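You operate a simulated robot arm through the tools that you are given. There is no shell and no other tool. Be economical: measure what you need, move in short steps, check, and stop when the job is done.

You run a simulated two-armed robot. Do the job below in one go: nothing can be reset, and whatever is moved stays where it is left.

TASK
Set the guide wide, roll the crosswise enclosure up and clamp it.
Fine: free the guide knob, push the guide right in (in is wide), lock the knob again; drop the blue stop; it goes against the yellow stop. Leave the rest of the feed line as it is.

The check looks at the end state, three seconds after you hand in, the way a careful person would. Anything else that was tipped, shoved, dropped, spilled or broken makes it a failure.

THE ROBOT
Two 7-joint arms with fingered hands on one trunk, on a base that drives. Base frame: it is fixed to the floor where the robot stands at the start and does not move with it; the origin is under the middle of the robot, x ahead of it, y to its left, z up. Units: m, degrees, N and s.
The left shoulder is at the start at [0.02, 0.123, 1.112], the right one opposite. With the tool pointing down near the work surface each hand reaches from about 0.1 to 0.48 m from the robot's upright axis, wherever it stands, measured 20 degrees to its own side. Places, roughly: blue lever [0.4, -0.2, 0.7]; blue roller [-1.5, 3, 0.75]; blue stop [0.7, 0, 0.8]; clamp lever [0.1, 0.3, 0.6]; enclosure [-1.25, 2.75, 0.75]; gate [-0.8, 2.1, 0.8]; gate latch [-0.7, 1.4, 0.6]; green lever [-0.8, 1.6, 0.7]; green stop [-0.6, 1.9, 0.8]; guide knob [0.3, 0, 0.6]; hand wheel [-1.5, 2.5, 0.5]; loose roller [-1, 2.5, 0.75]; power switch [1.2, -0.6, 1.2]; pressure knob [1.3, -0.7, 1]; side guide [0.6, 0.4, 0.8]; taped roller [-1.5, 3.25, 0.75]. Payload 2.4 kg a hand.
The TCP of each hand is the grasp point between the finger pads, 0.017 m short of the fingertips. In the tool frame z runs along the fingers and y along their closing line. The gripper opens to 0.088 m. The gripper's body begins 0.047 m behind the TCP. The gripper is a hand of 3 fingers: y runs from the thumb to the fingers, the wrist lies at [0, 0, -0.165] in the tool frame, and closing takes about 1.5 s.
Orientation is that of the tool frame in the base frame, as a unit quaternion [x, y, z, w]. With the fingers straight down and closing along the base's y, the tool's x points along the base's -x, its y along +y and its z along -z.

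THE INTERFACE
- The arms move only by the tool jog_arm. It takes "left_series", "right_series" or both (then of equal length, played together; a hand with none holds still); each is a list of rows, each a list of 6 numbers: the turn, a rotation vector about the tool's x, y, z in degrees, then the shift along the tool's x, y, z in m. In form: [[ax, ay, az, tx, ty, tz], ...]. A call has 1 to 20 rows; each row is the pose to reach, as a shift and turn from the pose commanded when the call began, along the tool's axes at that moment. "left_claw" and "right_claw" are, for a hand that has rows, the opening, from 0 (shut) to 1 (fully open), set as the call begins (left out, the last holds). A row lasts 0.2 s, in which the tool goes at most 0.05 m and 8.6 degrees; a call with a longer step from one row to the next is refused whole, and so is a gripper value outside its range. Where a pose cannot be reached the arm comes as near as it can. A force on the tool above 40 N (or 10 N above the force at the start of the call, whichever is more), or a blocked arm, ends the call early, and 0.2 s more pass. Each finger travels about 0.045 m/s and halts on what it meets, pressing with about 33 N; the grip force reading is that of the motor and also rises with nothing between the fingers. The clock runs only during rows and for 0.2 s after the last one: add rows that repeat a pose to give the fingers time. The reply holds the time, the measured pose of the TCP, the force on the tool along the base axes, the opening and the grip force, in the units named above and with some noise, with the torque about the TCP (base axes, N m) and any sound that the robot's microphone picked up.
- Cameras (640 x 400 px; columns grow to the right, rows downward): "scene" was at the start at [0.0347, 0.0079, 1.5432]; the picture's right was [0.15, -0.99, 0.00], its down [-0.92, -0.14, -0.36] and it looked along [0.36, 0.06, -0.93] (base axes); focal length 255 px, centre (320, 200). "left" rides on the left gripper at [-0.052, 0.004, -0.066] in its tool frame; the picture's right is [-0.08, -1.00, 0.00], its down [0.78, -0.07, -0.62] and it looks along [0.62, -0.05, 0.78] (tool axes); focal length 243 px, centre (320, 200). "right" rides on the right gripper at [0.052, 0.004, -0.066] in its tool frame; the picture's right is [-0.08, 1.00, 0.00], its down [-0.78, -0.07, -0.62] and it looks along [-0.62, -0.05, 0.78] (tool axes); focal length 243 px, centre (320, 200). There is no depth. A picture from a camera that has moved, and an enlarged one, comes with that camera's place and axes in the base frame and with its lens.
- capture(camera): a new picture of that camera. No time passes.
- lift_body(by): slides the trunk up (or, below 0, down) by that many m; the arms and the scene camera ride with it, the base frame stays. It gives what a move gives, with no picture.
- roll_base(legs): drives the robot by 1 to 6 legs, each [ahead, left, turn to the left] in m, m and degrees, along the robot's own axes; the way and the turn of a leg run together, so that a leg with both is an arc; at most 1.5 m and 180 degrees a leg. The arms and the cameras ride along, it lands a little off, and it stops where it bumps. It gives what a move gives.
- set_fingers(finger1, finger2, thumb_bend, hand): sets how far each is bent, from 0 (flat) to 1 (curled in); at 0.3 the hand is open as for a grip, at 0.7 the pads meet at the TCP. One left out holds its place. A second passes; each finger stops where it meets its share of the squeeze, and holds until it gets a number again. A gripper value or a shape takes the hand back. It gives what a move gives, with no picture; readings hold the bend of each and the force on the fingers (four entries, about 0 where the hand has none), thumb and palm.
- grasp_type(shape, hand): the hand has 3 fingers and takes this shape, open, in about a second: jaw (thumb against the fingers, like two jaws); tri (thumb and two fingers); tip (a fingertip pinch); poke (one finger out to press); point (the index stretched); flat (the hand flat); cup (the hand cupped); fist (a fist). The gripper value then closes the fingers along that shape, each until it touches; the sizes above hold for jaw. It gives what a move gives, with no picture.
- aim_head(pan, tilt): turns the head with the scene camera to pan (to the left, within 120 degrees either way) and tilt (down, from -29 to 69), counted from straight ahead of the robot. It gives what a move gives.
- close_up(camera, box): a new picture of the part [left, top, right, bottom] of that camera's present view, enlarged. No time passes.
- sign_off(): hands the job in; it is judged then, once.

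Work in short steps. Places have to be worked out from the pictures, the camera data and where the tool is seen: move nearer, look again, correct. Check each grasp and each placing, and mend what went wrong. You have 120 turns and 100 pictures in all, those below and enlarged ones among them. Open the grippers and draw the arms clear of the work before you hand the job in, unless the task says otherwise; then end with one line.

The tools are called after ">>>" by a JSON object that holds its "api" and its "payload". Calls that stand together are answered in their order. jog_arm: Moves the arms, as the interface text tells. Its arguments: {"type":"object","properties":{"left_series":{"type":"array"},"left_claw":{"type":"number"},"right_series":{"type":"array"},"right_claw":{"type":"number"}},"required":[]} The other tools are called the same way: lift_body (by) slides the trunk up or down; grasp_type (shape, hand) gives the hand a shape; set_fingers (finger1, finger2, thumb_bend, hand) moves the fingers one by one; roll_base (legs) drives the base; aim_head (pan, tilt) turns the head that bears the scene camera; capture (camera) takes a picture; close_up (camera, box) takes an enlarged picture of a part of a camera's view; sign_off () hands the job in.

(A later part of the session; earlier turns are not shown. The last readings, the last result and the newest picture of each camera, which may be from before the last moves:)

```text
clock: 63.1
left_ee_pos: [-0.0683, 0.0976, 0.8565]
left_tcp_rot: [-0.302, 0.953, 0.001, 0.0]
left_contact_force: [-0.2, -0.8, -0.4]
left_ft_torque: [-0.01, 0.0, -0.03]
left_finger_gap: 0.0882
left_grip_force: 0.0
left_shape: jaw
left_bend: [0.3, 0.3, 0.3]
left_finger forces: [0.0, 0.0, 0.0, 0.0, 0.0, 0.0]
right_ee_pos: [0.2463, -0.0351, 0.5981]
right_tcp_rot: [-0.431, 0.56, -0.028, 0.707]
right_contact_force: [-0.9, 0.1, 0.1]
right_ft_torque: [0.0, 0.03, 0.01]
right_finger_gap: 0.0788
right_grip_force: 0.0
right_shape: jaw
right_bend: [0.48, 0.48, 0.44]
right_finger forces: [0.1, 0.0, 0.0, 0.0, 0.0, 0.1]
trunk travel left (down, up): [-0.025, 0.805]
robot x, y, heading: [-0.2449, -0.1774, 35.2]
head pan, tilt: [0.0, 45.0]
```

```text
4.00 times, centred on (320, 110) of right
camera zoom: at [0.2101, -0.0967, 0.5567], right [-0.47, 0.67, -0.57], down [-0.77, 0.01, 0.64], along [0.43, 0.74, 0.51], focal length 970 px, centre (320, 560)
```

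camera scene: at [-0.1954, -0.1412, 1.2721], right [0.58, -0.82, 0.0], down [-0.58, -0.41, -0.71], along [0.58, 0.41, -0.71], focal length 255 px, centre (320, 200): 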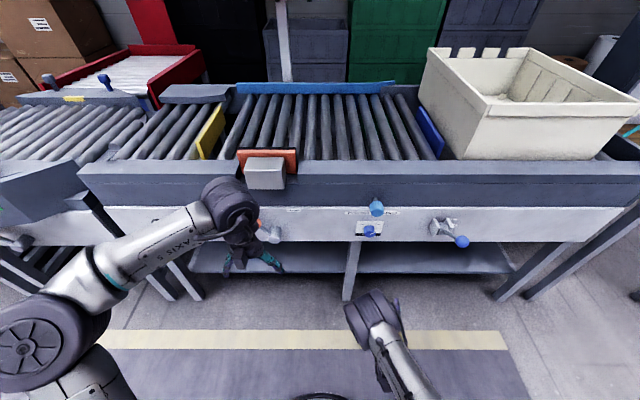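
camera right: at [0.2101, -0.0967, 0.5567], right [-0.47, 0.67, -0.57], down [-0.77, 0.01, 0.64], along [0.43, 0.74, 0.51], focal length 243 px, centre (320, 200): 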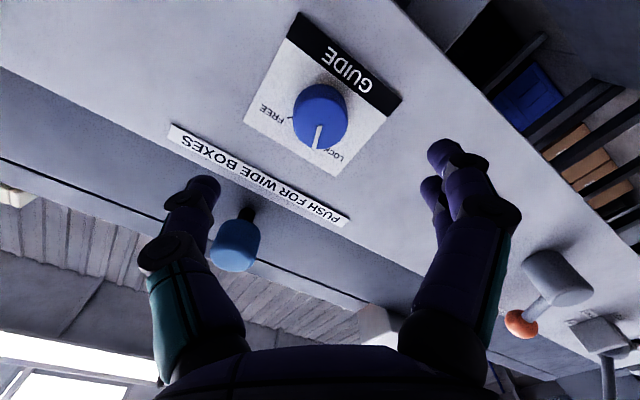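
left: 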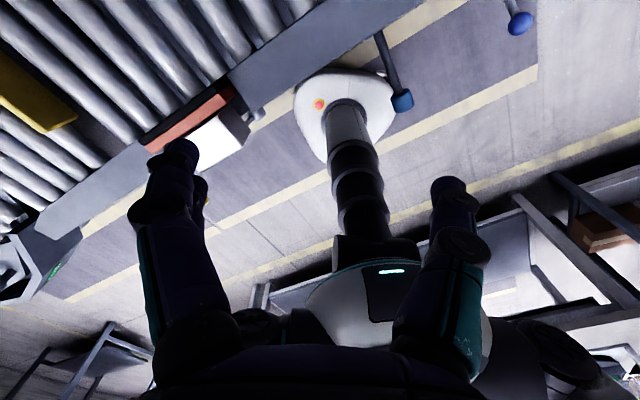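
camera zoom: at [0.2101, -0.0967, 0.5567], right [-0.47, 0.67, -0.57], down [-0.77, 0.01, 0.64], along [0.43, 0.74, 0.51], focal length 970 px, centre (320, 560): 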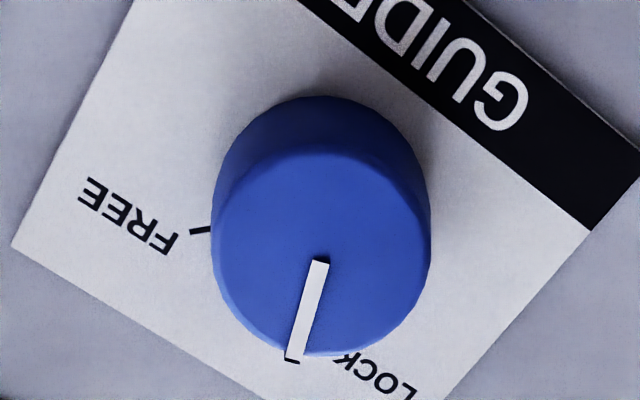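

Pointer sits on the LOCK tick: guide done. Next the blue lever: retract and level the hand, raise the trunk 0.08 m, and drive 0.2 m right to put the lever in front of the right arm.

>>> {"api": "jog_arm", "payload": {"right_series": [[0, 0, 8, 0, 0, -0.03], [0, 0, 16, 0, 0, -0.06], [0, 0, 24, 0, 0, -0.09], [0, 0, 32, 0, 0, -0.1], [0, 0, 40, 0, 0, -0.11], [0, 0, 43, 0, 0, -0.11]]}}

>>> {"api": "lift_body", "payload": {"by": 0.1}}

>>> {"api": "roll_base", "payload": {"legs": [[0, -0.2, 0]]}}

>>> {"api": "capture", "payload": {"camera": "right"}}

>>> {"api": "capture", "payload": {"camera": "scene"}}

```text
clock: 64.5
left_ee_pos: [-0.0683, 0.0975, 0.8562]
left_tcp_rot: [-0.301, 0.954, 0.0, 0.0]
left_contact_force: [-0.3, -0.6, 0.4]
left_ft_torque: [0.01, -0.01, 0.01]
left_finger_gap: 0.0879
left_grip_force: 0.0
left_shape: jaw
left_bend: [0.3, 0.3, 0.3]
left_finger forces: [0.0, 0.0, 0.0, 0.0, 0.1, 0.0]
right_ee_pos: [0.1566, -0.0984, 0.6003]
right_tcp_rot: [-0.194, 0.68, 0.232, 0.668]
right_contact_force: [-0.2, -0.7, 0.0]
right_ft_torque: [0.02, 0.0, 0.02]
right_finger_gap: 0.079
right_grip_force: 0.1
right_shape: jaw
right_bend: [0.48, 0.48, 0.44]
right_finger forces: [0.0, 0.0, 0.0, 0.1, 0.0, 0.1]
trunk travel left (down, up): [-0.025, 0.805]
robot x, y, heading: [-0.2469, -0.1771, 35.2]
head pan, tilt: [0.0, 45.0]
```

```text
clock: 65.9
left_ee_pos: [-0.0683, 0.0966, 0.9566]
left_tcp_rot: [-0.301, 0.954, 0.0, -0.001]
left_contact_force: [1.4, -1.0, 0.5]
left_ft_torque: [-0.02, 0.01, -0.01]
left_finger_gap: 0.088
left_grip_force: 0.1
left_shape: jaw
left_bend: [0.3, 0.3, 0.3]
left_finger forces: [0.0, 0.0, 0.1, 0.1, 0.1, 0.0]
right_ee_pos: [0.1569, -0.0967, 0.7005]
right_tcp_rot: [-0.195, 0.679, 0.233, 0.668]
right_contact_force: [-0.1, -0.6, -0.4]
right_ft_torque: [-0.01, -0.01, 0.01]
right_finger_gap: 0.0788
right_grip_force: 0.1
right_shape: jaw
right_bend: [0.48, 0.48, 0.44]
right_finger forces: [0.0, 0.1, 0.0, 0.0, 0.0, 0.1]
trunk travel left (down, up): [-0.125, 0.705]
robot x, y, heading: [-0.245, -0.1741, 35.0]
head pan, tilt: [0.0, 45.0]
```

```text
clock: 67.5
left_ee_pos: [0.0528, -0.075, 0.9562]
left_tcp_rot: [-0.3, 0.954, 0.0, 0.0]
left_contact_force: [-0.4, 1.1, 0.4]
left_ft_torque: [-0.02, -0.04, 0.02]
left_finger_gap: 0.088
left_grip_force: 0.0
left_shape: jaw
left_bend: [0.3, 0.3, 0.3]
left_finger forces: [0.1, 0.1, 0.1, 0.0, 0.0, 0.0]
right_ee_pos: [0.2771, -0.2688, 0.7004]
right_tcp_rot: [-0.194, 0.68, 0.231, 0.668]
right_contact_force: [-0.2, 0.1, -0.7]
right_ft_torque: [-0.01, 0.02, 0.01]
right_finger_gap: 0.0791
right_grip_force: 0.1
right_shape: jaw
right_bend: [0.48, 0.48, 0.44]
right_finger forces: [0.0, 0.1, 0.0, 0.1, 0.0, 0.1]
trunk travel left (down, up): [-0.125, 0.705]
robot x, y, heading: [-0.1283, -0.3428, 34.7]
head pan, tilt: [0.0, 45.0]
```

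```text
45 pictures are left
camera right: at [0.2187, -0.3011, 0.6486], right [-0.57, 0.81, 0.14], down [-0.45, -0.45, 0.78], along [0.69, 0.38, 0.62], focal length 243 px, centre (320, 200)
```

right: 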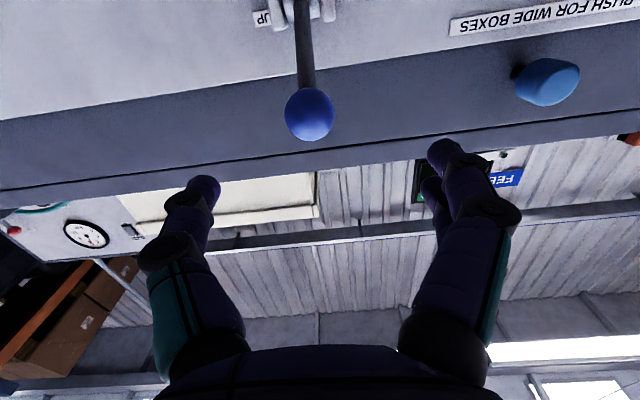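

```text
44 pictures are left
camera scene: at [-0.0758, -0.312, 1.3721], right [0.57, -0.82, 0.0], down [-0.58, -0.4, -0.71], along [0.58, 0.4, -0.71], focal length 255 px, centre (320, 200)
```

scene: 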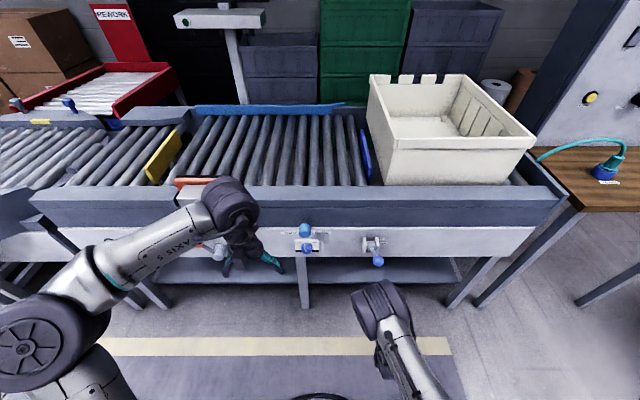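

The ball is ~0.10 m ahead, nearly centered. Advance to straddle it and close.

>>> {"api": "jog_arm", "payload": {"right_series": [[0, 0, 0, -0.004, -0.007, 0.03], [0, 0, 0, -0.004, -0.007, 0.06], [0, 0, 0, -0.004, -0.007, 0.085], [0, 0, 0, -0.004, -0.007, 0.1]]}}

>>> {"api": "capture", "payload": {"camera": "right"}}

>>> {"api": "jog_arm", "payload": {"right_series": [[0, 0, 0, 0, 0, 0], [0, 0, 0, 0, 0, 0], [0, 0, 0, 0, 0, 0], [0, 0, 0, 0, 0, 0], [0, 0, 0, 0, 0, 0], [0, 0, 0, 0, 0, 0]], "right_claw": 0.3}}

>>> {"api": "capture", "payload": {"camera": "right"}}

```text
clock: 68.5
left_ee_pos: [0.0526, -0.0743, 0.9574]
left_tcp_rot: [-0.299, 0.954, 0.0, 0.0]
left_contact_force: [0.9, 0.2, 0.5]
left_ft_torque: [0.0, -0.01, 0.01]
left_finger_gap: 0.0881
left_grip_force: 0.0
left_shape: jaw
left_bend: [0.3, 0.3, 0.3]
left_finger forces: [0.0, 0.0, 0.0, 0.0, 0.1, 0.0]
right_ee_pos: [0.3645, -0.2174, 0.7034]
right_tcp_rot: [-0.194, 0.68, 0.231, 0.668]
right_contact_force: [0.3, 0.4, -0.4]
right_ft_torque: [-0.02, -0.02, 0.02]
right_finger_gap: 0.0791
right_grip_force: 0.0
right_shape: jaw
right_bend: [0.48, 0.48, 0.44]
right_finger forces: [0.1, 0.0, 0.0, 0.0, 0.0, 0.1]
trunk travel left (down, up): [-0.125, 0.705]
robot x, y, heading: [-0.1241, -0.347, 35.0]
head pan, tilt: [0.0, 45.0]
```

```text
43 pictures are left
camera right: at [0.3057, -0.2487, 0.6522], right [-0.57, 0.81, 0.14], down [-0.45, -0.45, 0.78], along [0.69, 0.38, 0.62], focal length 243 px, centre (320, 200)
```

right: 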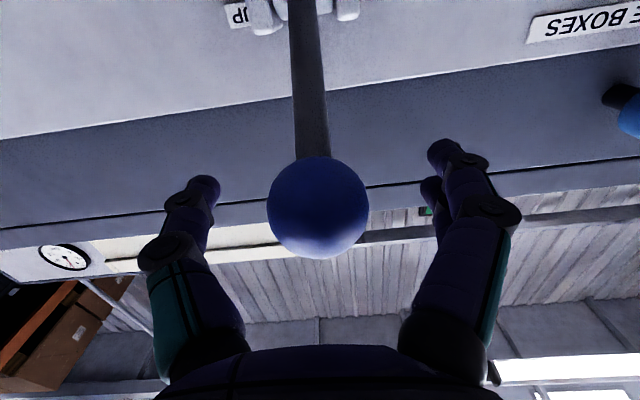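

```text
clock: 69.9
left_ee_pos: [0.052, -0.0746, 0.9558]
left_tcp_rot: [-0.3, 0.954, -0.001, 0.0]
left_contact_force: [-0.1, 0.5, -0.6]
left_ft_torque: [-0.01, -0.01, 0.02]
left_finger_gap: 0.088
left_grip_force: 0.1
left_shape: jaw
left_bend: [0.3, 0.3, 0.3]
left_finger forces: [0.0, 0.0, 0.0, 0.0, 0.0, 0.0]
right_ee_pos: [0.3629, -0.2176, 0.7031]
right_tcp_rot: [-0.194, 0.68, 0.231, 0.668]
right_contact_force: [-0.4, -0.3, 0.5]
right_ft_torque: [0.0, -0.02, -0.02]
right_finger_gap: 0.0268
right_grip_force: 0.0
right_shape: jaw
right_bend: [0.73, 0.73, 0.7]
right_finger forces: [0.0, 0.0, 0.0, 0.0, 0.0, 0.0]
trunk travel left (down, up): [-0.125, 0.705]
robot x, y, heading: [-0.127, -0.3462, 34.9]
head pan, tilt: [0.0, 45.0]
```

```text
42 pictures are left
camera right: at [0.3054, -0.249, 0.6521], right [-0.57, 0.81, 0.14], down [-0.45, -0.45, 0.78], along [0.69, 0.38, 0.62], focal length 243 px, centre (320, 200)
```

right: 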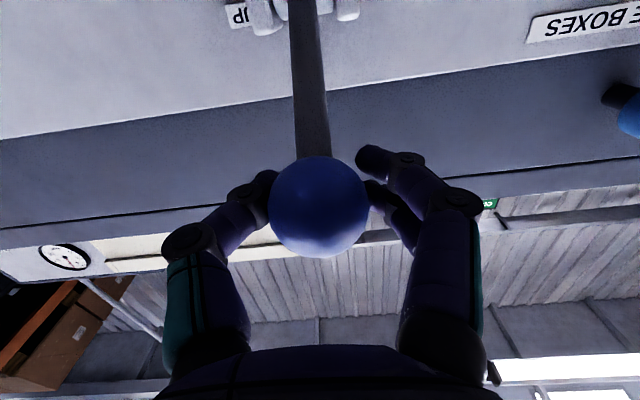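

The ball is smaller than the opening; close fully.

>>> {"api": "jog_arm", "payload": {"right_series": [[0, 0, 0, 0, 0, 0], [0, 0, 0, 0, 0, 0], [0, 0, 0, 0, 0, 0], [0, 0, 0, 0, 0, 0], [0, 0, 0, 0, 0, 0]], "right_claw": 0.0}}

>>> {"api": "capture", "payload": {"camera": "right"}}

```text
clock: 71.1
left_ee_pos: [0.0548, -0.073, 0.9561]
left_tcp_rot: [-0.3, 0.954, -0.001, -0.001]
left_contact_force: [1.3, 0.8, -0.1]
left_ft_torque: [0.01, -0.02, 0.01]
left_finger_gap: 0.0878
left_grip_force: 0.1
left_shape: jaw
left_bend: [0.3, 0.3, 0.3]
left_finger forces: [0.0, 0.0, 0.0, 0.0, 0.0, 0.1]
right_ee_pos: [0.3639, -0.2174, 0.7025]
right_tcp_rot: [-0.193, 0.681, 0.231, 0.668]
right_contact_force: [13.1, 5.8, -6.9]
right_ft_torque: [0.03, 0.03, 0.1]
right_finger_gap: 0.0108
right_grip_force: 33.1
right_shape: jaw
right_bend: [0.72, 0.72, 0.78]
right_finger forces: [14.4, 12.5, 0.0, 0.0, 31.0, 0.0]
trunk travel left (down, up): [-0.125, 0.705]
robot x, y, heading: [-0.1229, -0.3459, 34.8]
head pan, tilt: [0.0, 45.0]
```

```text
41 pictures are left
camera right: at [0.3065, -0.2487, 0.6512], right [-0.57, 0.81, 0.14], down [-0.45, -0.45, 0.78], along [0.69, 0.38, 0.61], focal length 243 px, centre (320, 200)
```

right: 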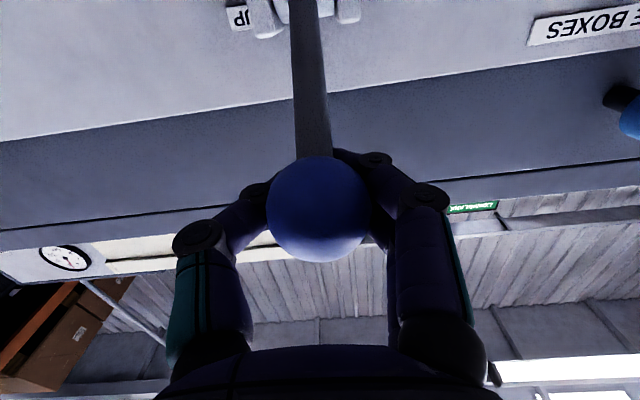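

Fingers hold the lever at the ball/stem. Swing it down along an arc in small steps.

>>> {"api": "jog_arm", "payload": {"right_series": [[0, 0, 0, 0.01, 0, -0.005], [0, 0, 0, 0.02, 0, -0.01], [0, 0, 0, 0.03, 0, -0.013], [0, 0, 0, 0.041, 0, -0.015], [0, 0, 0, 0.052, 0, -0.016], [0, 0, 0, 0.063, 0, -0.0157], [0, 0, 0, 0.074, 0, -0.014], [0, 0, 0, 0.085, 0, -0.012], [0, 0, 0, 0.095, 0, -0.008], [0, 0, 0, 0.105, 0, -0.004]]}}

>>> {"api": "capture", "payload": {"camera": "right"}}

>>> {"api": "capture", "payload": {"camera": "scene"}}

```text
clock: 73.3
left_ee_pos: [0.053, -0.0728, 0.9562]
left_tcp_rot: [-0.3, 0.954, 0.0, 0.0]
left_contact_force: [0.5, -0.1, -0.5]
left_ft_torque: [0.02, 0.01, 0.0]
left_finger_gap: 0.0881
left_grip_force: 0.0
left_shape: jaw
left_bend: [0.3, 0.3, 0.3]
left_finger forces: [0.0, 0.1, 0.1, 0.0, 0.1, 0.0]
right_ee_pos: [0.3565, -0.2166, 0.5984]
right_tcp_rot: [-0.193, 0.68, 0.231, 0.668]
right_contact_force: [0.2, 0.2, 0.1]
right_ft_torque: [0.0, -0.01, 0.03]
right_finger_gap: 0.0
right_grip_force: 32.7
right_shape: jaw
right_bend: [0.76, 0.76, 0.82]
right_finger forces: [0.0, 0.0, 0.1, 0.1, 0.0, 0.1]
trunk travel left (down, up): [-0.125, 0.705]
robot x, y, heading: [-0.1268, -0.3504, 34.9]
head pan, tilt: [0.0, 45.0]
```

```text
40 pictures are left
camera right: at [0.2982, -0.2472, 0.5474], right [-0.57, 0.81, 0.14], down [-0.45, -0.45, 0.78], along [0.69, 0.38, 0.62], focal length 243 px, centre (320, 200)
```

right: 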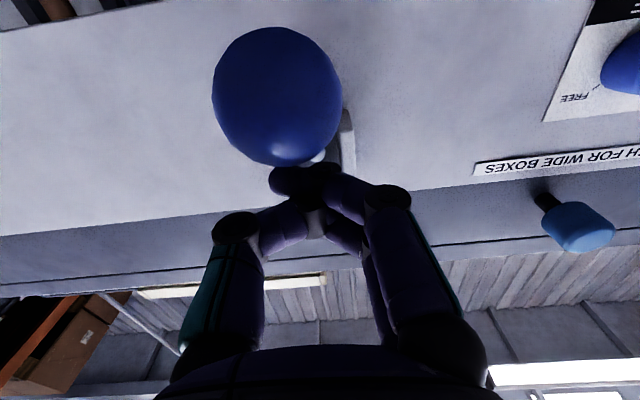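

```text
39 pictures are left
camera scene: at [-0.0758, -0.3119, 1.3721], right [0.57, -0.82, 0.0], down [-0.58, -0.4, -0.71], along [0.58, 0.4, -0.71], focal length 255 px, centre (320, 200)
```

scene: 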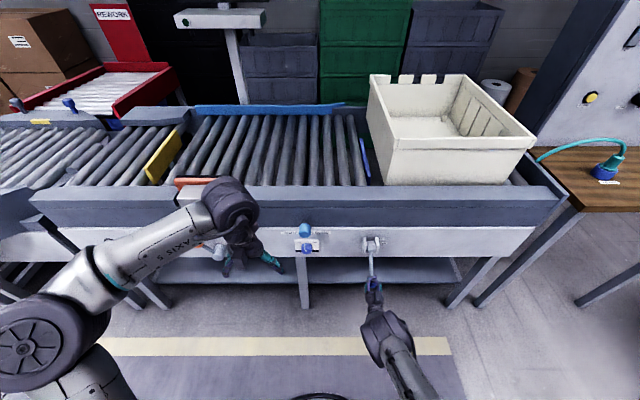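

The lever slipped out but went well down; the ball is just below the fingertips. Press further down to its end stop and watch the force.

>>> {"api": "jog_arm", "payload": {"right_series": [[0, 0, 0, 0.008, 0, 0], [0, 0, 0, 0.016, 0, 0], [0, 0, 0, 0.024, 0, 0], [0, 0, 0, 0.032, 0, 0], [0, 0, 0, 0.04, 0, 0], [0, 0, 0, 0.048, 0, 0]]}}

>>> {"api": "close_up", "payload": {"camera": "scene", "box": [290, 70, 550, 232]}}

>>> {"api": "close_up", "payload": {"camera": "scene", "box": [320, 210, 440, 330]}}

```text
clock: 74.0
left_ee_pos: [0.0518, -0.0743, 0.957]
left_tcp_rot: [-0.3, 0.954, 0.0, 0.001]
left_contact_force: [0.0, -0.5, 1.3]
left_ft_torque: [-0.01, -0.02, 0.01]
left_finger_gap: 0.0883
left_grip_force: 0.1
left_shape: jaw
left_bend: [0.3, 0.3, 0.3]
left_finger forces: [0.0, 0.0, 0.0, 0.1, 0.0, 0.0]
right_ee_pos: [0.358, -0.212, 0.5925]
right_tcp_rot: [-0.191, 0.669, 0.235, 0.679]
right_contact_force: [-3.5, -2.2, 20.3]
right_ft_torque: [-0.18, -0.1, -0.04]
right_finger_gap: 0.0
right_grip_force: 33.0
right_shape: jaw
right_bend: [0.77, 0.76, 0.83]
right_finger forces: [21.3, 0.1, 0.0, 0.0, 0.0, 0.0]
trunk travel left (down, up): [-0.125, 0.705]
robot x, y, heading: [-0.1269, -0.3457, 34.8]
head pan, tilt: [0.0, 45.0]
stopped in row 3 (right hand): the force on the tool passed its limit at 48 N (the readings are from after the stop); the commanded pose is now the measured one
```

```text
2.46 times, centred on (420, 151) of scene
camera zoom: at [-0.0774, -0.3123, 1.3723], right [0.57, -0.82, 0.0], down [-0.58, -0.4, -0.71], along [0.58, 0.4, -0.71], focal length 628 px, centre (74, 321)
```

zoom: 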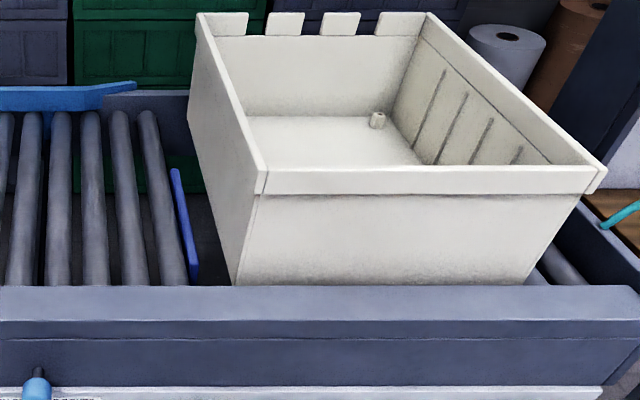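

```text
3.33 times, centred on (380, 270) of scene
camera zoom: at [-0.0774, -0.3123, 1.3723], right [0.57, -0.82, 0.0], down [-0.58, -0.4, -0.71], along [0.58, 0.4, -0.71], focal length 850 px, centre (120, -33)
```

zoom: 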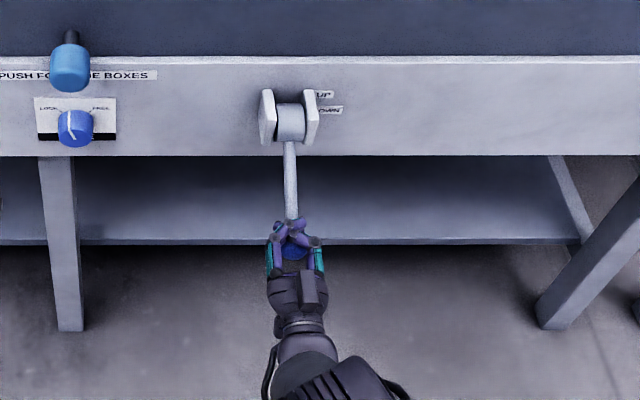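

>>> {"api": "close_up", "payload": {"camera": "scene", "box": [335, 110, 415, 190]}}

```text
5.00 times, centred on (375, 150) of scene
camera zoom: at [-0.0774, -0.3123, 1.3723], right [0.57, -0.82, 0.0], down [-0.58, -0.4, -0.71], along [0.58, 0.4, -0.71], focal length 1275 px, centre (45, 450)
```

zoom: 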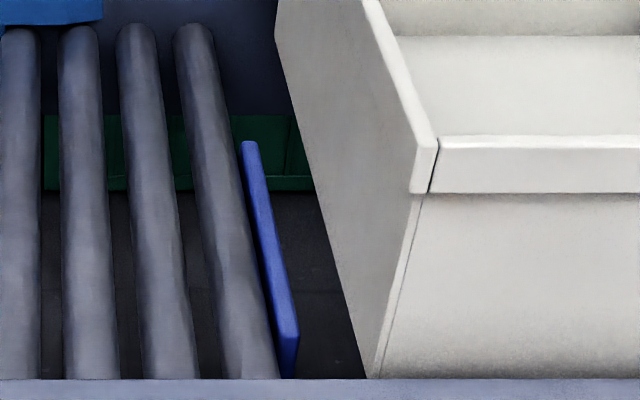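

The plate is now down beside the roller. Release: lift the hand slightly, withdraw it, raise the trunk 0.3 m and turn the tool downward.

>>> {"api": "jog_arm", "payload": {"right_series": [[0, 0, 0, -0.02, 0, 0], [0, 0, 0, -0.02, 0, -0.04], [0, 0, 0, -0.02, 0, -0.08], [0, 0, 0, -0.02, 0, -0.1]], "right_claw": 0.3}}

>>> {"api": "lift_body", "payload": {"by": 0.3}}

>>> {"api": "jog_arm", "payload": {"right_series": [[0, 8, 0, -0.03, 0, 0], [0, 16, 0, -0.06, 0, 0], [0, 24, 0, -0.1, 0, 0], [0, 32, 0, -0.13, 0, 0], [0, 40, 0, -0.16, 0, 0], [0, 48, 0, -0.18, 0, 0], [0, 56, 0, -0.2, 0, 0], [0, 64, 0, -0.2, 0, 0], [0, 72, 0, -0.2, 0, 0], [0, 80, 0, -0.2, 0, 0], [0, 88, 0, -0.2, 0, 0], [0, 89, 0, -0.2, 0, 0]], "right_claw": 1.0}}

>>> {"api": "capture", "payload": {"camera": "scene"}}

```text
clock: 75.0
left_ee_pos: [0.0542, -0.0746, 0.9561]
left_tcp_rot: [-0.3, 0.954, 0.0, 0.0]
left_contact_force: [0.3, 0.1, 0.2]
left_ft_torque: [0.01, -0.02, 0.01]
left_finger_gap: 0.0878
left_grip_force: 0.0
left_shape: jaw
left_bend: [0.3, 0.3, 0.3]
left_finger forces: [0.1, 0.0, 0.0, 0.0, 0.1, 0.0]
right_ee_pos: [0.2795, -0.2711, 0.6085]
right_tcp_rot: [-0.192, 0.672, 0.234, 0.676]
right_contact_force: [-0.2, 0.5, 0.0]
right_ft_torque: [-0.01, -0.03, 0.01]
right_finger_gap: 0.0261
right_grip_force: 0.0
right_shape: jaw
right_bend: [0.74, 0.74, 0.7]
right_finger forces: [0.0, 0.1, 0.0, 0.0, 0.0, 0.0]
trunk travel left (down, up): [-0.125, 0.705]
robot x, y, heading: [-0.1264, -0.3489, 35.0]
head pan, tilt: [0.0, 45.0]
```

```text
clock: 78.0
left_ee_pos: [0.0523, -0.0739, 1.257]
left_tcp_rot: [-0.3, 0.954, 0.0, -0.001]
left_contact_force: [0.5, -0.1, 0.0]
left_ft_torque: [0.02, 0.01, 0.01]
left_finger_gap: 0.0877
left_grip_force: 0.1
left_shape: jaw
left_bend: [0.3, 0.3, 0.3]
left_finger forces: [0.0, 0.1, 0.0, 0.0, 0.0, 0.0]
right_ee_pos: [0.2779, -0.2697, 0.9091]
right_tcp_rot: [-0.191, 0.672, 0.234, 0.676]
right_contact_force: [-0.6, 0.2, 0.4]
right_ft_torque: [-0.01, -0.02, 0.04]
right_finger_gap: 0.0263
right_grip_force: 0.1
right_shape: jaw
right_bend: [0.74, 0.74, 0.7]
right_finger forces: [0.0, 0.0, 0.1, 0.0, 0.0, 0.0]
trunk travel left (down, up): [-0.425, 0.405]
robot x, y, heading: [-0.1237, -0.3447, 34.9]
head pan, tilt: [0.0, 45.0]
```

```text
clock: 80.5
left_ee_pos: [0.0529, -0.0745, 1.2563]
left_tcp_rot: [-0.3, 0.954, 0.001, 0.0]
left_contact_force: [-0.5, 0.6, 0.5]
left_ft_torque: [-0.01, 0.01, 0.03]
left_finger_gap: 0.0878
left_grip_force: 0.0
left_shape: jaw
left_bend: [0.3, 0.3, 0.3]
left_finger forces: [0.0, 0.0, 0.0, 0.0, 0.0, 0.1]
right_ee_pos: [0.2801, -0.2821, 1.1089]
right_tcp_rot: [-0.301, 0.953, 0.031, 0.01]
right_contact_force: [-0.7, 0.5, 0.4]
right_ft_torque: [0.04, 0.01, 0.0]
right_finger_gap: 0.0877
right_grip_force: 0.1
right_shape: jaw
right_bend: [0.3, 0.3, 0.3]
right_finger forces: [0.0, 0.1, 0.1, 0.0, 0.0, 0.0]
right hand out of reach, approached as far as the arm can: row 2, 3, 4, 5
trunk travel left (down, up): [-0.425, 0.405]
robot x, y, heading: [-0.1242, -0.3442, 34.9]
head pan, tilt: [0.0, 45.0]
```

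```text
35 pictures are left
camera scene: at [-0.0759, -0.312, 1.6721], right [0.57, -0.82, 0.0], down [-0.58, -0.4, -0.71], along [0.58, 0.4, -0.71], focal length 255 px, centre (320, 200)
```

scene: 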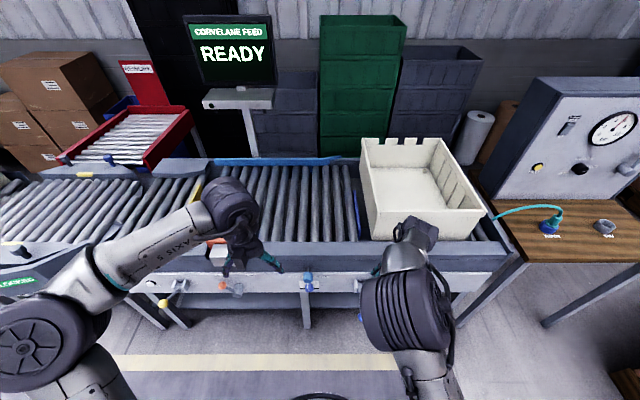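

Next, drive 0.26 m forward (levers all clear the column, base passes below them) so that the tote's left wall is in reach.

>>> {"api": "roll_base", "payload": {"legs": [[0.26, 0, 0]]}}

>>> {"api": "jog_arm", "payload": {"right_series": [[0, -8, 0, -0.02, 0, 0], [0, -16, 0, -0.04, 0, 0], [0, -24, 0, -0.06, 0, 0], [0, -32, 0, -0.08, 0, 0], [0, -35, 0, -0.1, 0, 0]]}}

>>> {"api": "capture", "payload": {"camera": "right"}}

>>> {"api": "capture", "payload": {"camera": "scene"}}

```text
clock: 82.4
left_ee_pos: [0.2702, 0.0779, 1.256]
left_tcp_rot: [-0.299, 0.954, 0.0, -0.001]
left_contact_force: [-0.3, -0.6, 0.0]
left_ft_torque: [-0.03, 0.03, 0.0]
left_finger_gap: 0.0877
left_grip_force: 0.0
left_shape: jaw
left_bend: [0.3, 0.3, 0.3]
left_finger forces: [0.0, 0.0, 0.0, 0.0, 0.1, 0.1]
right_ee_pos: [0.4987, -0.1317, 1.1081]
right_tcp_rot: [-0.301, 0.953, 0.03, 0.01]
right_contact_force: [-0.1, 0.4, 0.2]
right_ft_torque: [0.04, 0.0, 0.04]
right_finger_gap: 0.0878
right_grip_force: 0.0
right_shape: jaw
right_bend: [0.3, 0.3, 0.3]
right_finger forces: [0.0, 0.0, 0.1, 0.1, 0.1, 0.0]
trunk travel left (down, up): [-0.425, 0.405]
robot x, y, heading: [0.0917, -0.1984, 34.9]
head pan, tilt: [0.0, 45.0]
```

```text
clock: 83.6
left_ee_pos: [0.2707, 0.0767, 1.2567]
left_tcp_rot: [-0.299, 0.954, 0.001, 0.0]
left_contact_force: [-0.2, 0.7, -0.9]
left_ft_torque: [0.02, -0.03, -0.03]
left_finger_gap: 0.0877
left_grip_force: 0.2
left_shape: jaw
left_bend: [0.3, 0.3, 0.3]
left_finger forces: [0.1, 0.0, 0.1, 0.0, 0.0, 0.1]
right_ee_pos: [0.5811, -0.0759, 1.1129]
right_tcp_rot: [-0.276, 0.906, 0.121, 0.298]
right_contact_force: [0.2, 0.5, 0.1]
right_ft_torque: [-0.01, 0.0, 0.03]
right_finger_gap: 0.0879
right_grip_force: 0.1
right_shape: jaw
right_bend: [0.3, 0.3, 0.3]
right_finger forces: [0.0, 0.0, 0.0, 0.0, 0.0, 0.1]
trunk travel left (down, up): [-0.425, 0.405]
robot x, y, heading: [0.0933, -0.1936, 34.9]
head pan, tilt: [0.0, 45.0]
```

```text
34 pictures are left
camera right: at [0.5128, -0.1194, 1.1344], right [-0.51, 0.85, 0.1], down [0.27, 0.04, 0.96], along [0.81, 0.52, -0.25], focal length 243 px, centre (320, 200)
```

right: 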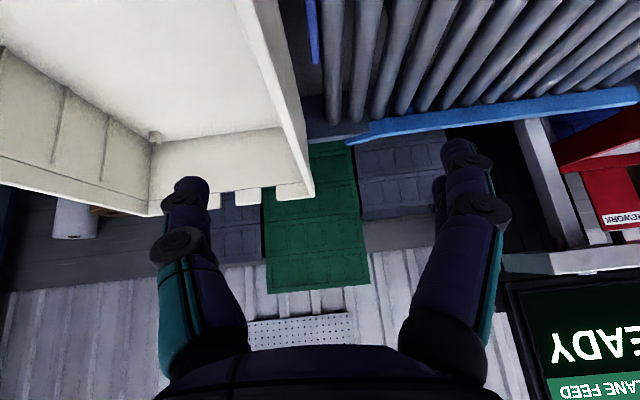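

```text
33 pictures are left
camera scene: at [0.1417, -0.1605, 1.6721], right [0.57, -0.82, 0.0], down [-0.58, -0.4, -0.71], along [0.58, 0.4, -0.71], focal length 255 px, centre (320, 200)
```

scene: 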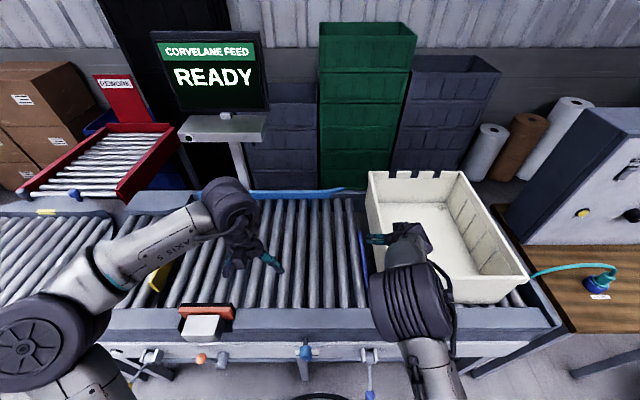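

The left wall's rim is at about R 0.217, z≈0.97. Move over it (35 mm right) and descend most of the way, then check.

>>> {"api": "jog_arm", "payload": {"right_series": [[0, 0, 0, 0.01, -0.02, 0.0], [0, 0, 0, 0.02, -0.038, 0.02], [0, 0, 0, 0.03, -0.039, 0.05], [0, 0, 0, 0.045, -0.04, 0.08], [0, 0, 0, 0.05, -0.04, 0.1]]}}

>>> {"api": "capture", "payload": {"camera": "right"}}

```text
clock: 84.8
left_ee_pos: [0.2697, 0.077, 1.2571]
left_tcp_rot: [-0.3, 0.954, -0.001, 0.0]
left_contact_force: [-1.0, -1.0, -0.3]
left_ft_torque: [0.02, 0.05, -0.02]
left_finger_gap: 0.088
left_grip_force: 0.1
left_shape: jaw
left_bend: [0.3, 0.3, 0.3]
left_finger forces: [0.0, 0.0, 0.0, 0.1, 0.0, 0.1]
right_ee_pos: [0.6174, -0.0904, 1.0018]
right_tcp_rot: [-0.277, 0.906, 0.121, 0.297]
right_contact_force: [-0.1, -0.3, 0.1]
right_ft_torque: [0.0, 0.02, -0.02]
right_finger_gap: 0.0877
right_grip_force: 0.0
right_shape: jaw
right_bend: [0.3, 0.3, 0.3]
right_finger forces: [0.0, 0.1, 0.0, 0.0, 0.0, 0.0]
trunk travel left (down, up): [-0.425, 0.405]
robot x, y, heading: [0.0927, -0.1962, 34.6]
head pan, tilt: [0.0, 45.0]
```

```text
32 pictures are left
camera right: at [0.5487, -0.1344, 1.023], right [-0.51, 0.85, 0.11], down [0.27, 0.04, 0.96], along [0.81, 0.52, -0.25], focal length 243 px, centre (320, 200)
```

right: 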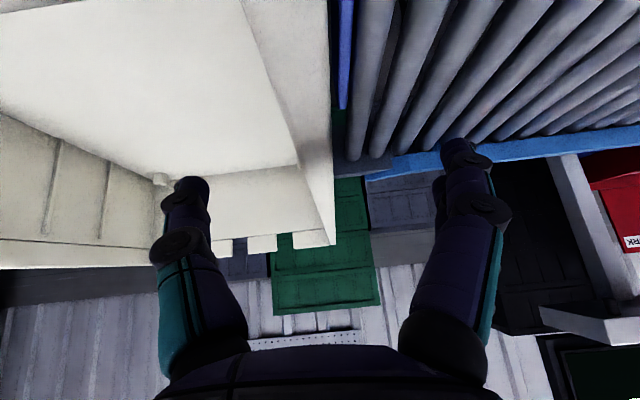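

The wall lies between thumb and fingers, slightly to the thumb side. Shift 12 mm right, descend ~35 mm, and close.

>>> {"api": "jog_arm", "payload": {"right_series": [[0, 0, 0, 0.004, -0.012, 0.01], [0, 0, 0, 0.01, -0.013, 0.025], [0, 0, 0, 0.017, -0.013, 0.04]]}}

>>> {"api": "jog_arm", "payload": {"right_series": [[0, 0, 0, 0, 0, 0], [0, 0, 0, 0, 0, 0], [0, 0, 0, 0, 0, 0], [0, 0, 0, 0, 0, 0], [0, 0, 0, 0, 0, 0], [0, 0, 0, 0, 0, 0], [0, 0, 0, 0, 0, 0], [0, 0, 0, 0, 0, 0]], "right_claw": 0.0}}

>>> {"api": "capture", "payload": {"camera": "right"}}

```text
clock: 85.6
left_ee_pos: [0.2698, 0.0778, 1.2568]
left_tcp_rot: [-0.299, 0.954, 0.0, 0.0]
left_contact_force: [-0.3, 0.3, 0.7]
left_ft_torque: [0.0, 0.03, 0.01]
left_finger_gap: 0.0881
left_grip_force: 0.1
left_shape: jaw
left_bend: [0.3, 0.3, 0.3]
left_finger forces: [0.0, 0.0, 0.0, 0.0, 0.0, 0.0]
right_ee_pos: [0.6318, -0.0938, 0.959]
right_tcp_rot: [-0.278, 0.906, 0.121, 0.296]
right_contact_force: [-0.3, -1.0, 0.1]
right_ft_torque: [0.01, 0.03, -0.03]
right_finger_gap: 0.0879
right_grip_force: 0.1
right_shape: jaw
right_bend: [0.3, 0.3, 0.3]
right_finger forces: [0.1, 0.0, 0.1, 0.0, 0.1, 0.0]
trunk travel left (down, up): [-0.425, 0.405]
robot x, y, heading: [0.0924, -0.197, 34.8]
head pan, tilt: [0.0, 45.0]
```

```text
clock: 87.4
left_ee_pos: [0.2706, 0.0771, 1.256]
left_tcp_rot: [-0.299, 0.954, -0.001, 0.001]
left_contact_force: [0.2, -1.1, -0.4]
left_ft_torque: [-0.03, 0.02, 0.03]
left_finger_gap: 0.0878
left_grip_force: 0.0
left_shape: jaw
left_bend: [0.3, 0.3, 0.3]
left_finger forces: [0.0, 0.0, 0.1, 0.0, 0.1, 0.0]
right_ee_pos: [0.6312, -0.0928, 0.9587]
right_tcp_rot: [-0.277, 0.906, 0.121, 0.297]
right_contact_force: [-0.5, 0.7, -0.1]
right_ft_torque: [-0.48, 0.37, -0.07]
right_finger_gap: 0.0028
right_grip_force: 33.2
right_shape: jaw
right_bend: [0.7, 0.72, 0.7]
right_finger forces: [15.3, 16.5, 0.1, 0.0, 29.5, 0.1]
trunk travel left (down, up): [-0.425, 0.405]
robot x, y, heading: [0.0938, -0.1966, 35.1]
head pan, tilt: [0.0, 45.0]
```

```text
31 pictures are left
camera right: at [0.5638, -0.1367, 0.9797], right [-0.51, 0.85, 0.11], down [0.27, 0.04, 0.96], along [0.81, 0.52, -0.25], focal length 243 px, centre (320, 200)
```

right: 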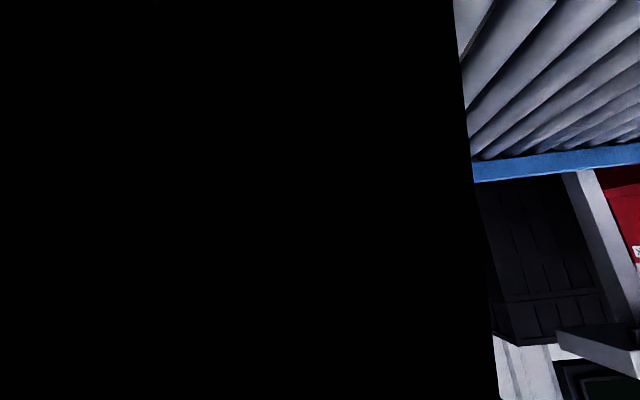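

Something is held (33 N, thin wall). Test with a small 3 cm pull left along the line.

>>> {"api": "jog_arm", "payload": {"right_series": [[0, 0, 0, 0, 0.01, 0], [0, 0, 0, 0, 0.02, 0], [0, 0, 0, 0, 0.03, 0], [0, 0, 0, 0, 0.04, 0]]}}

>>> {"api": "capture", "payload": {"camera": "scene"}}

```text
clock: 88.4
left_ee_pos: [0.2701, 0.0776, 1.2556]
left_tcp_rot: [-0.298, 0.954, -0.001, 0.0]
left_contact_force: [0.3, -0.7, 0.5]
left_ft_torque: [0.02, -0.01, -0.01]
left_finger_gap: 0.0879
left_grip_force: 0.2
left_shape: jaw
left_bend: [0.3, 0.3, 0.3]
left_finger forces: [0.0, 0.0, 0.1, 0.0, 0.0, 0.1]
right_ee_pos: [0.6073, -0.0605, 0.9613]
right_tcp_rot: [-0.278, 0.906, 0.122, 0.297]
right_contact_force: [0.2, 0.7, -0.1]
right_ft_torque: [-0.23, 0.23, 0.07]
right_finger_gap: 0.0028
right_grip_force: 33.2
right_shape: jaw
right_bend: [0.7, 0.72, 0.7]
right_finger forces: [16.6, 16.8, 0.0, 0.1, 29.4, 0.0]
trunk travel left (down, up): [-0.425, 0.405]
robot x, y, heading: [0.0897, -0.1953, 34.7]
head pan, tilt: [0.0, 45.0]
```

```text
30 pictures are left
camera scene: at [0.1421, -0.1602, 1.672], right [0.57, -0.82, 0.0], down [-0.58, -0.4, -0.71], along [0.58, 0.4, -0.71], focal length 255 px, centre (320, 200)
```

scene: 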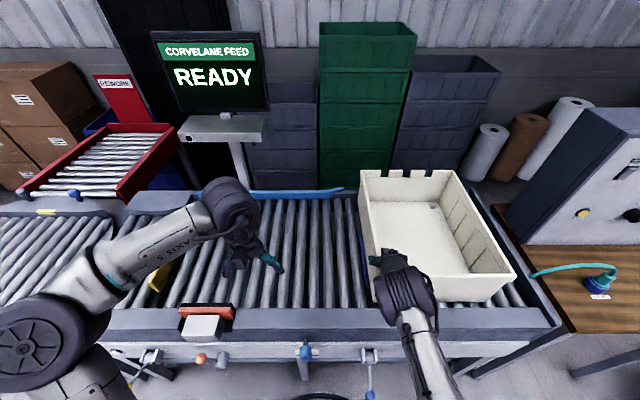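

The tote rolls freely with almost no force. Pull it by driving the base 0.45 m left while holding the rim.

>>> {"api": "roll_base", "payload": {"legs": [[0, 0.22, 0], [0, 0.23, 0]]}}

>>> {"api": "capture", "payload": {"camera": "scene"}}

```text
clock: 91.5
left_ee_pos: [0.0117, 0.4481, 1.2566]
left_tcp_rot: [-0.301, 0.954, -0.001, 0.0]
left_contact_force: [-0.5, 0.9, -0.5]
left_ft_torque: [0.03, -0.01, 0.01]
left_finger_gap: 0.0878
left_grip_force: 0.0
left_shape: jaw
left_bend: [0.3, 0.3, 0.3]
left_finger forces: [0.1, 0.0, 0.0, 0.0, 0.0, 0.1]
right_ee_pos: [0.3494, 0.3101, 0.9604]
right_tcp_rot: [-0.278, 0.906, 0.121, 0.297]
right_contact_force: [-0.9, -0.1, 1.2]
right_ft_torque: [-0.21, 0.21, -0.05]
right_finger_gap: 0.0022
right_grip_force: 33.1
right_shape: jaw
right_bend: [0.68, 0.72, 0.71]
right_finger forces: [17.2, 16.6, 0.1, 0.1, 30.6, 0.1]
trunk travel left (down, up): [-0.425, 0.405]
robot x, y, heading: [-0.1637, 0.1754, 34.7]
head pan, tilt: [0.0, 45.0]
```

```text
29 pictures are left
camera scene: at [-0.1167, 0.2104, 1.672], right [0.57, -0.82, 0.0], down [-0.58, -0.41, -0.71], along [0.58, 0.4, -0.71], focal length 255 px, centre (320, 200)
```

scene: 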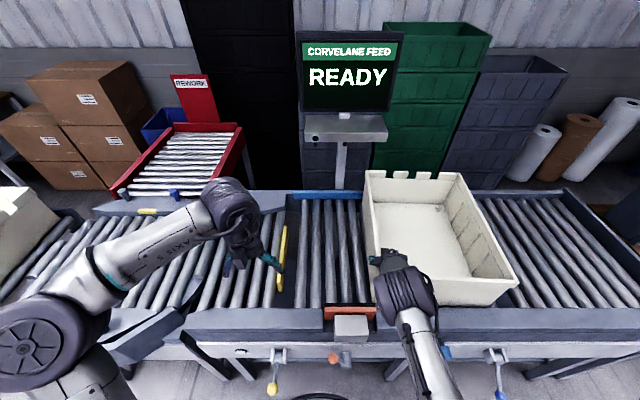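

Tote stays square; about 0.33 m left to the yellow stop. Pull 0.18 m with the arm next.

>>> {"api": "jog_arm", "payload": {"right_series": [[0, 0, 0, 0, 0.018, 0], [0, 0, 0, 0, 0.036, 0], [0, 0, 0, 0, 0.054, 0], [0, 0, 0, 0, 0.072, 0], [0, 0, 0, 0, 0.09, 0], [0, 0, 0, 0, 0.108, 0], [0, 0, 0, 0, 0.126, 0], [0, 0, 0, 0, 0.144, 0], [0, 0, 0, 0, 0.162, 0], [0, 0, 0, 0, 0.18, 0]]}}

>>> {"api": "capture", "payload": {"camera": "scene"}}

```text
clock: 93.7
left_ee_pos: [0.0116, 0.4492, 1.2551]
left_tcp_rot: [-0.3, 0.954, 0.0, 0.0]
left_contact_force: [-0.2, -1.8, 0.5]
left_ft_torque: [-0.01, -0.01, 0.0]
left_finger_gap: 0.088
left_grip_force: 0.0
left_shape: jaw
left_bend: [0.3, 0.3, 0.3]
left_finger forces: [0.0, 0.1, 0.0, 0.1, 0.0, 0.0]
right_ee_pos: [0.2469, 0.457, 0.971]
right_tcp_rot: [-0.278, 0.906, 0.121, 0.297]
right_contact_force: [0.0, -0.4, -6.7]
right_ft_torque: [-0.13, 0.18, 0.08]
right_finger_gap: 0.0019
right_grip_force: 33.0
right_shape: jaw
right_bend: [0.68, 0.72, 0.71]
right_finger forces: [18.3, 15.9, 0.0, 0.1, 30.1, 0.0]
trunk travel left (down, up): [-0.425, 0.405]
robot x, y, heading: [-0.1641, 0.1747, 35.1]
head pan, tilt: [0.0, 45.0]
```

```text
28 pictures are left
camera scene: at [-0.1164, 0.2098, 1.672], right [0.57, -0.82, 0.0], down [-0.58, -0.41, -0.71], along [0.58, 0.4, -0.71], focal length 255 px, centre (320, 200)
```

scene: 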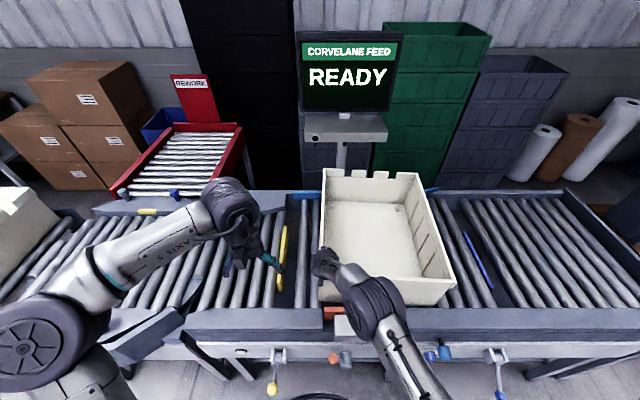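

About 0.15 m left. The tool axis lifts slightly as it moves, so I correct 8 mm down, pull 5 cm by arm, then drive 0.07 m.

>>> {"api": "jog_arm", "payload": {"right_series": [[0, 0, 0, 0.005, 0.0, 0.0064], [0, 0, 0, 0.006, 0.018, 0.007], [0, 0, 0, 0.007, 0.036, 0.008], [0, 0, 0, 0.008, 0.05, 0.009]]}}

>>> {"api": "roll_base", "payload": {"legs": [[0, 0.07, 0]]}}

>>> {"api": "capture", "payload": {"camera": "scene"}}

```text
clock: 94.7
left_ee_pos: [0.0108, 0.4478, 1.2553]
left_tcp_rot: [-0.301, 0.954, 0.0, -0.001]
left_contact_force: [0.0, -0.3, -0.4]
left_ft_torque: [-0.01, 0.0, 0.01]
left_finger_gap: 0.088
left_grip_force: 0.0
left_shape: jaw
left_bend: [0.3, 0.3, 0.3]
left_finger forces: [0.0, 0.1, 0.0, 0.0, 0.1, 0.0]
right_ee_pos: [0.2171, 0.4984, 0.9612]
right_tcp_rot: [-0.278, 0.905, 0.122, 0.297]
right_contact_force: [0.0, -0.2, -6.8]
right_ft_torque: [-0.28, 0.35, 0.09]
right_finger_gap: 0.0019
right_grip_force: 33.0
right_shape: jaw
right_bend: [0.68, 0.71, 0.71]
right_finger forces: [17.4, 18.2, 0.0, 0.0, 29.8, 0.0]
trunk travel left (down, up): [-0.425, 0.405]
robot x, y, heading: [-0.1683, 0.1775, 34.9]
head pan, tilt: [0.0, 45.0]
```

```text
clock: 95.7
left_ee_pos: [-0.0285, 0.5074, 1.2553]
left_tcp_rot: [-0.3, 0.954, -0.001, 0.001]
left_contact_force: [-0.3, -0.2, 0.8]
left_ft_torque: [0.0, 0.01, 0.0]
left_finger_gap: 0.0878
left_grip_force: 0.1
left_shape: jaw
left_bend: [0.3, 0.3, 0.3]
left_finger forces: [0.0, 0.0, 0.1, 0.1, 0.1, 0.0]
right_ee_pos: [0.1756, 0.5568, 0.9611]
right_tcp_rot: [-0.278, 0.906, 0.12, 0.297]
right_contact_force: [-0.5, -0.2, -6.7]
right_ft_torque: [-0.32, 0.2, 0.0]
right_finger_gap: 0.0014
right_grip_force: 32.8
right_shape: jaw
right_bend: [0.68, 0.71, 0.71]
right_finger forces: [17.5, 18.1, 0.0, 0.0, 31.0, 0.0]
trunk travel left (down, up): [-0.425, 0.405]
robot x, y, heading: [-0.207, 0.2304, 34.7]
head pan, tilt: [0.0, 45.0]
```

```text
27 pictures are left
camera scene: at [-0.1574, 0.2686, 1.672], right [0.57, -0.82, 0.0], down [-0.58, -0.41, -0.71], along [0.58, 0.4, -0.71], focal length 255 px, centre (320, 200)
```

scene: 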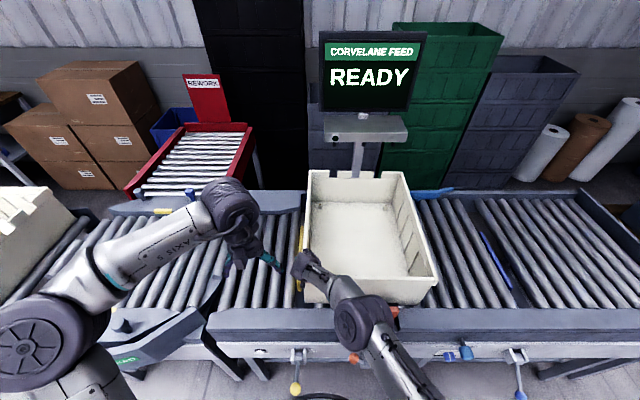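

Almost at the yellow stop. Pull further in small steps until contact.

>>> {"api": "jog_arm", "payload": {"right_series": [[0, 0, 0, 0.0005, 0.01, 0.0005], [0, 0, 0, 0.001, 0.02, 0.001], [0, 0, 0, 0.001, 0.028, 0.001], [0, 0, 0, 0.0015, 0.036, 0.0015], [0, 0, 0, 0.0015, 0.042, 0.0015], [0, 0, 0, 0.002, 0.048, 0.002], [0, 0, 0, 0.002, 0.054, 0.002], [0, 0, 0, 0.002, 0.06, 0.002]]}}

>>> {"api": "capture", "payload": {"camera": "scene"}}

```text
clock: 97.5
left_ee_pos: [-0.0256, 0.5036, 1.2559]
left_tcp_rot: [-0.3, 0.954, 0.001, -0.001]
left_contact_force: [0.5, -0.1, -1.1]
left_ft_torque: [0.01, 0.0, 0.02]
left_finger_gap: 0.0878
left_grip_force: 0.0
left_shape: jaw
left_bend: [0.3, 0.3, 0.3]
left_finger forces: [0.0, 0.1, 0.0, 0.0, 0.0, 0.0]
right_ee_pos: [0.1502, 0.5697, 0.9705]
right_tcp_rot: [-0.276, 0.906, 0.12, 0.297]
right_contact_force: [14.2, -10.7, -9.8]
right_ft_torque: [-0.16, -0.1, -0.13]
right_finger_gap: 0.0033
right_grip_force: 33.1
right_shape: jaw
right_bend: [0.68, 0.72, 0.7]
right_finger forces: [9.1, 9.0, 0.0, 0.0, 35.0, 0.0]
right hand out of reach, approached as far as the arm can: row 2, 3, 4, 5, 6, 7, 8
trunk travel left (down, up): [-0.425, 0.405]
robot x, y, heading: [-0.207, 0.2315, 34.9]
head pan, tilt: [0.0, 45.0]
```

```text
26 pictures are left
camera scene: at [-0.153, 0.2647, 1.672], right [0.57, -0.82, 0.0], down [-0.58, -0.4, -0.71], along [0.58, 0.41, -0.71], focal length 255 px, centre (320, 200)
```

scene: 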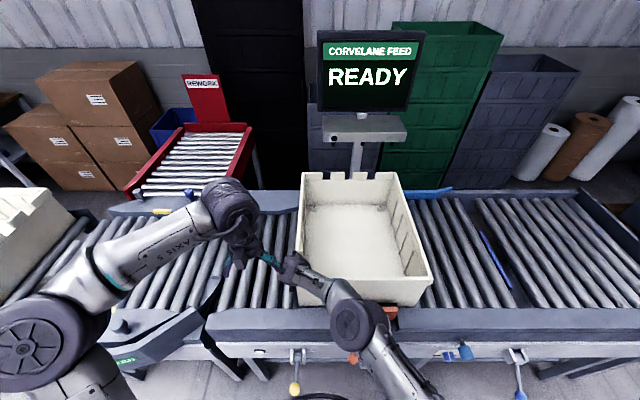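

Contact: ~17 N reaction from the stop side. Tote's at the yellow stop. Release the rim and lift the hand off straight along the tool axis.

>>> {"api": "jog_arm", "payload": {"right_series": [[0, 0, 0, 0, -0.03, 0], [0, 0, 0, 0, -0.045, 0], [0, 0, 0, 0, -0.055, 0], [0, 0, 0, 0, -0.055, 0], [0, 0, 0, 0, -0.055, 0], [0, 0, 0, 0, -0.055, 0], [0, 0, 0, 0, -0.055, 0], [0, 0, 0, 0, -0.055, 0], [0, 0, 0, 0, -0.055, -0.03], [0, 0, 0, 0, -0.055, -0.07], [0, 0, 0, 0, -0.055, -0.11], [0, 0, 0, 0, -0.055, -0.15]], "right_claw": 1.0}}

>>> {"api": "capture", "payload": {"camera": "scene"}}

```text
clock: 100.1
left_ee_pos: [-0.0307, 0.5048, 1.2555]
left_tcp_rot: [-0.301, 0.954, 0.0, 0.001]
left_contact_force: [0.0, -0.2, 0.1]
left_ft_torque: [0.03, -0.02, 0.0]
left_finger_gap: 0.0878
left_grip_force: 0.1
left_shape: jaw
left_bend: [0.3, 0.3, 0.3]
left_finger forces: [0.1, 0.0, 0.0, 0.0, 0.1, 0.0]
right_ee_pos: [0.106, 0.4685, 1.0893]
right_tcp_rot: [-0.278, 0.906, 0.121, 0.296]
right_contact_force: [0.4, 0.2, 0.4]
right_ft_torque: [-0.04, -0.01, 0.0]
right_finger_gap: 0.0878
right_grip_force: 0.1
right_shape: jaw
right_bend: [0.3, 0.3, 0.3]
right_finger forces: [0.0, 0.0, 0.0, 0.0, 0.0, 0.0]
trunk travel left (down, up): [-0.425, 0.405]
robot x, y, heading: [-0.2095, 0.2277, 35.1]
head pan, tilt: [0.0, 45.0]
```

```text
25 pictures are left
camera scene: at [-0.1576, 0.2658, 1.6721], right [0.57, -0.82, 0.0], down [-0.58, -0.41, -0.71], along [0.58, 0.41, -0.71], focal length 255 px, centre (320, 200)
```

scene: 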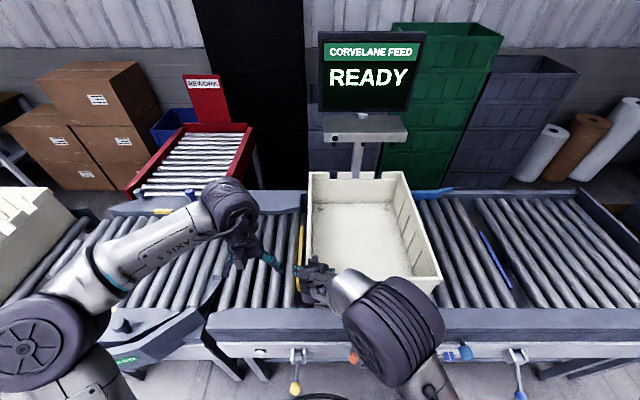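

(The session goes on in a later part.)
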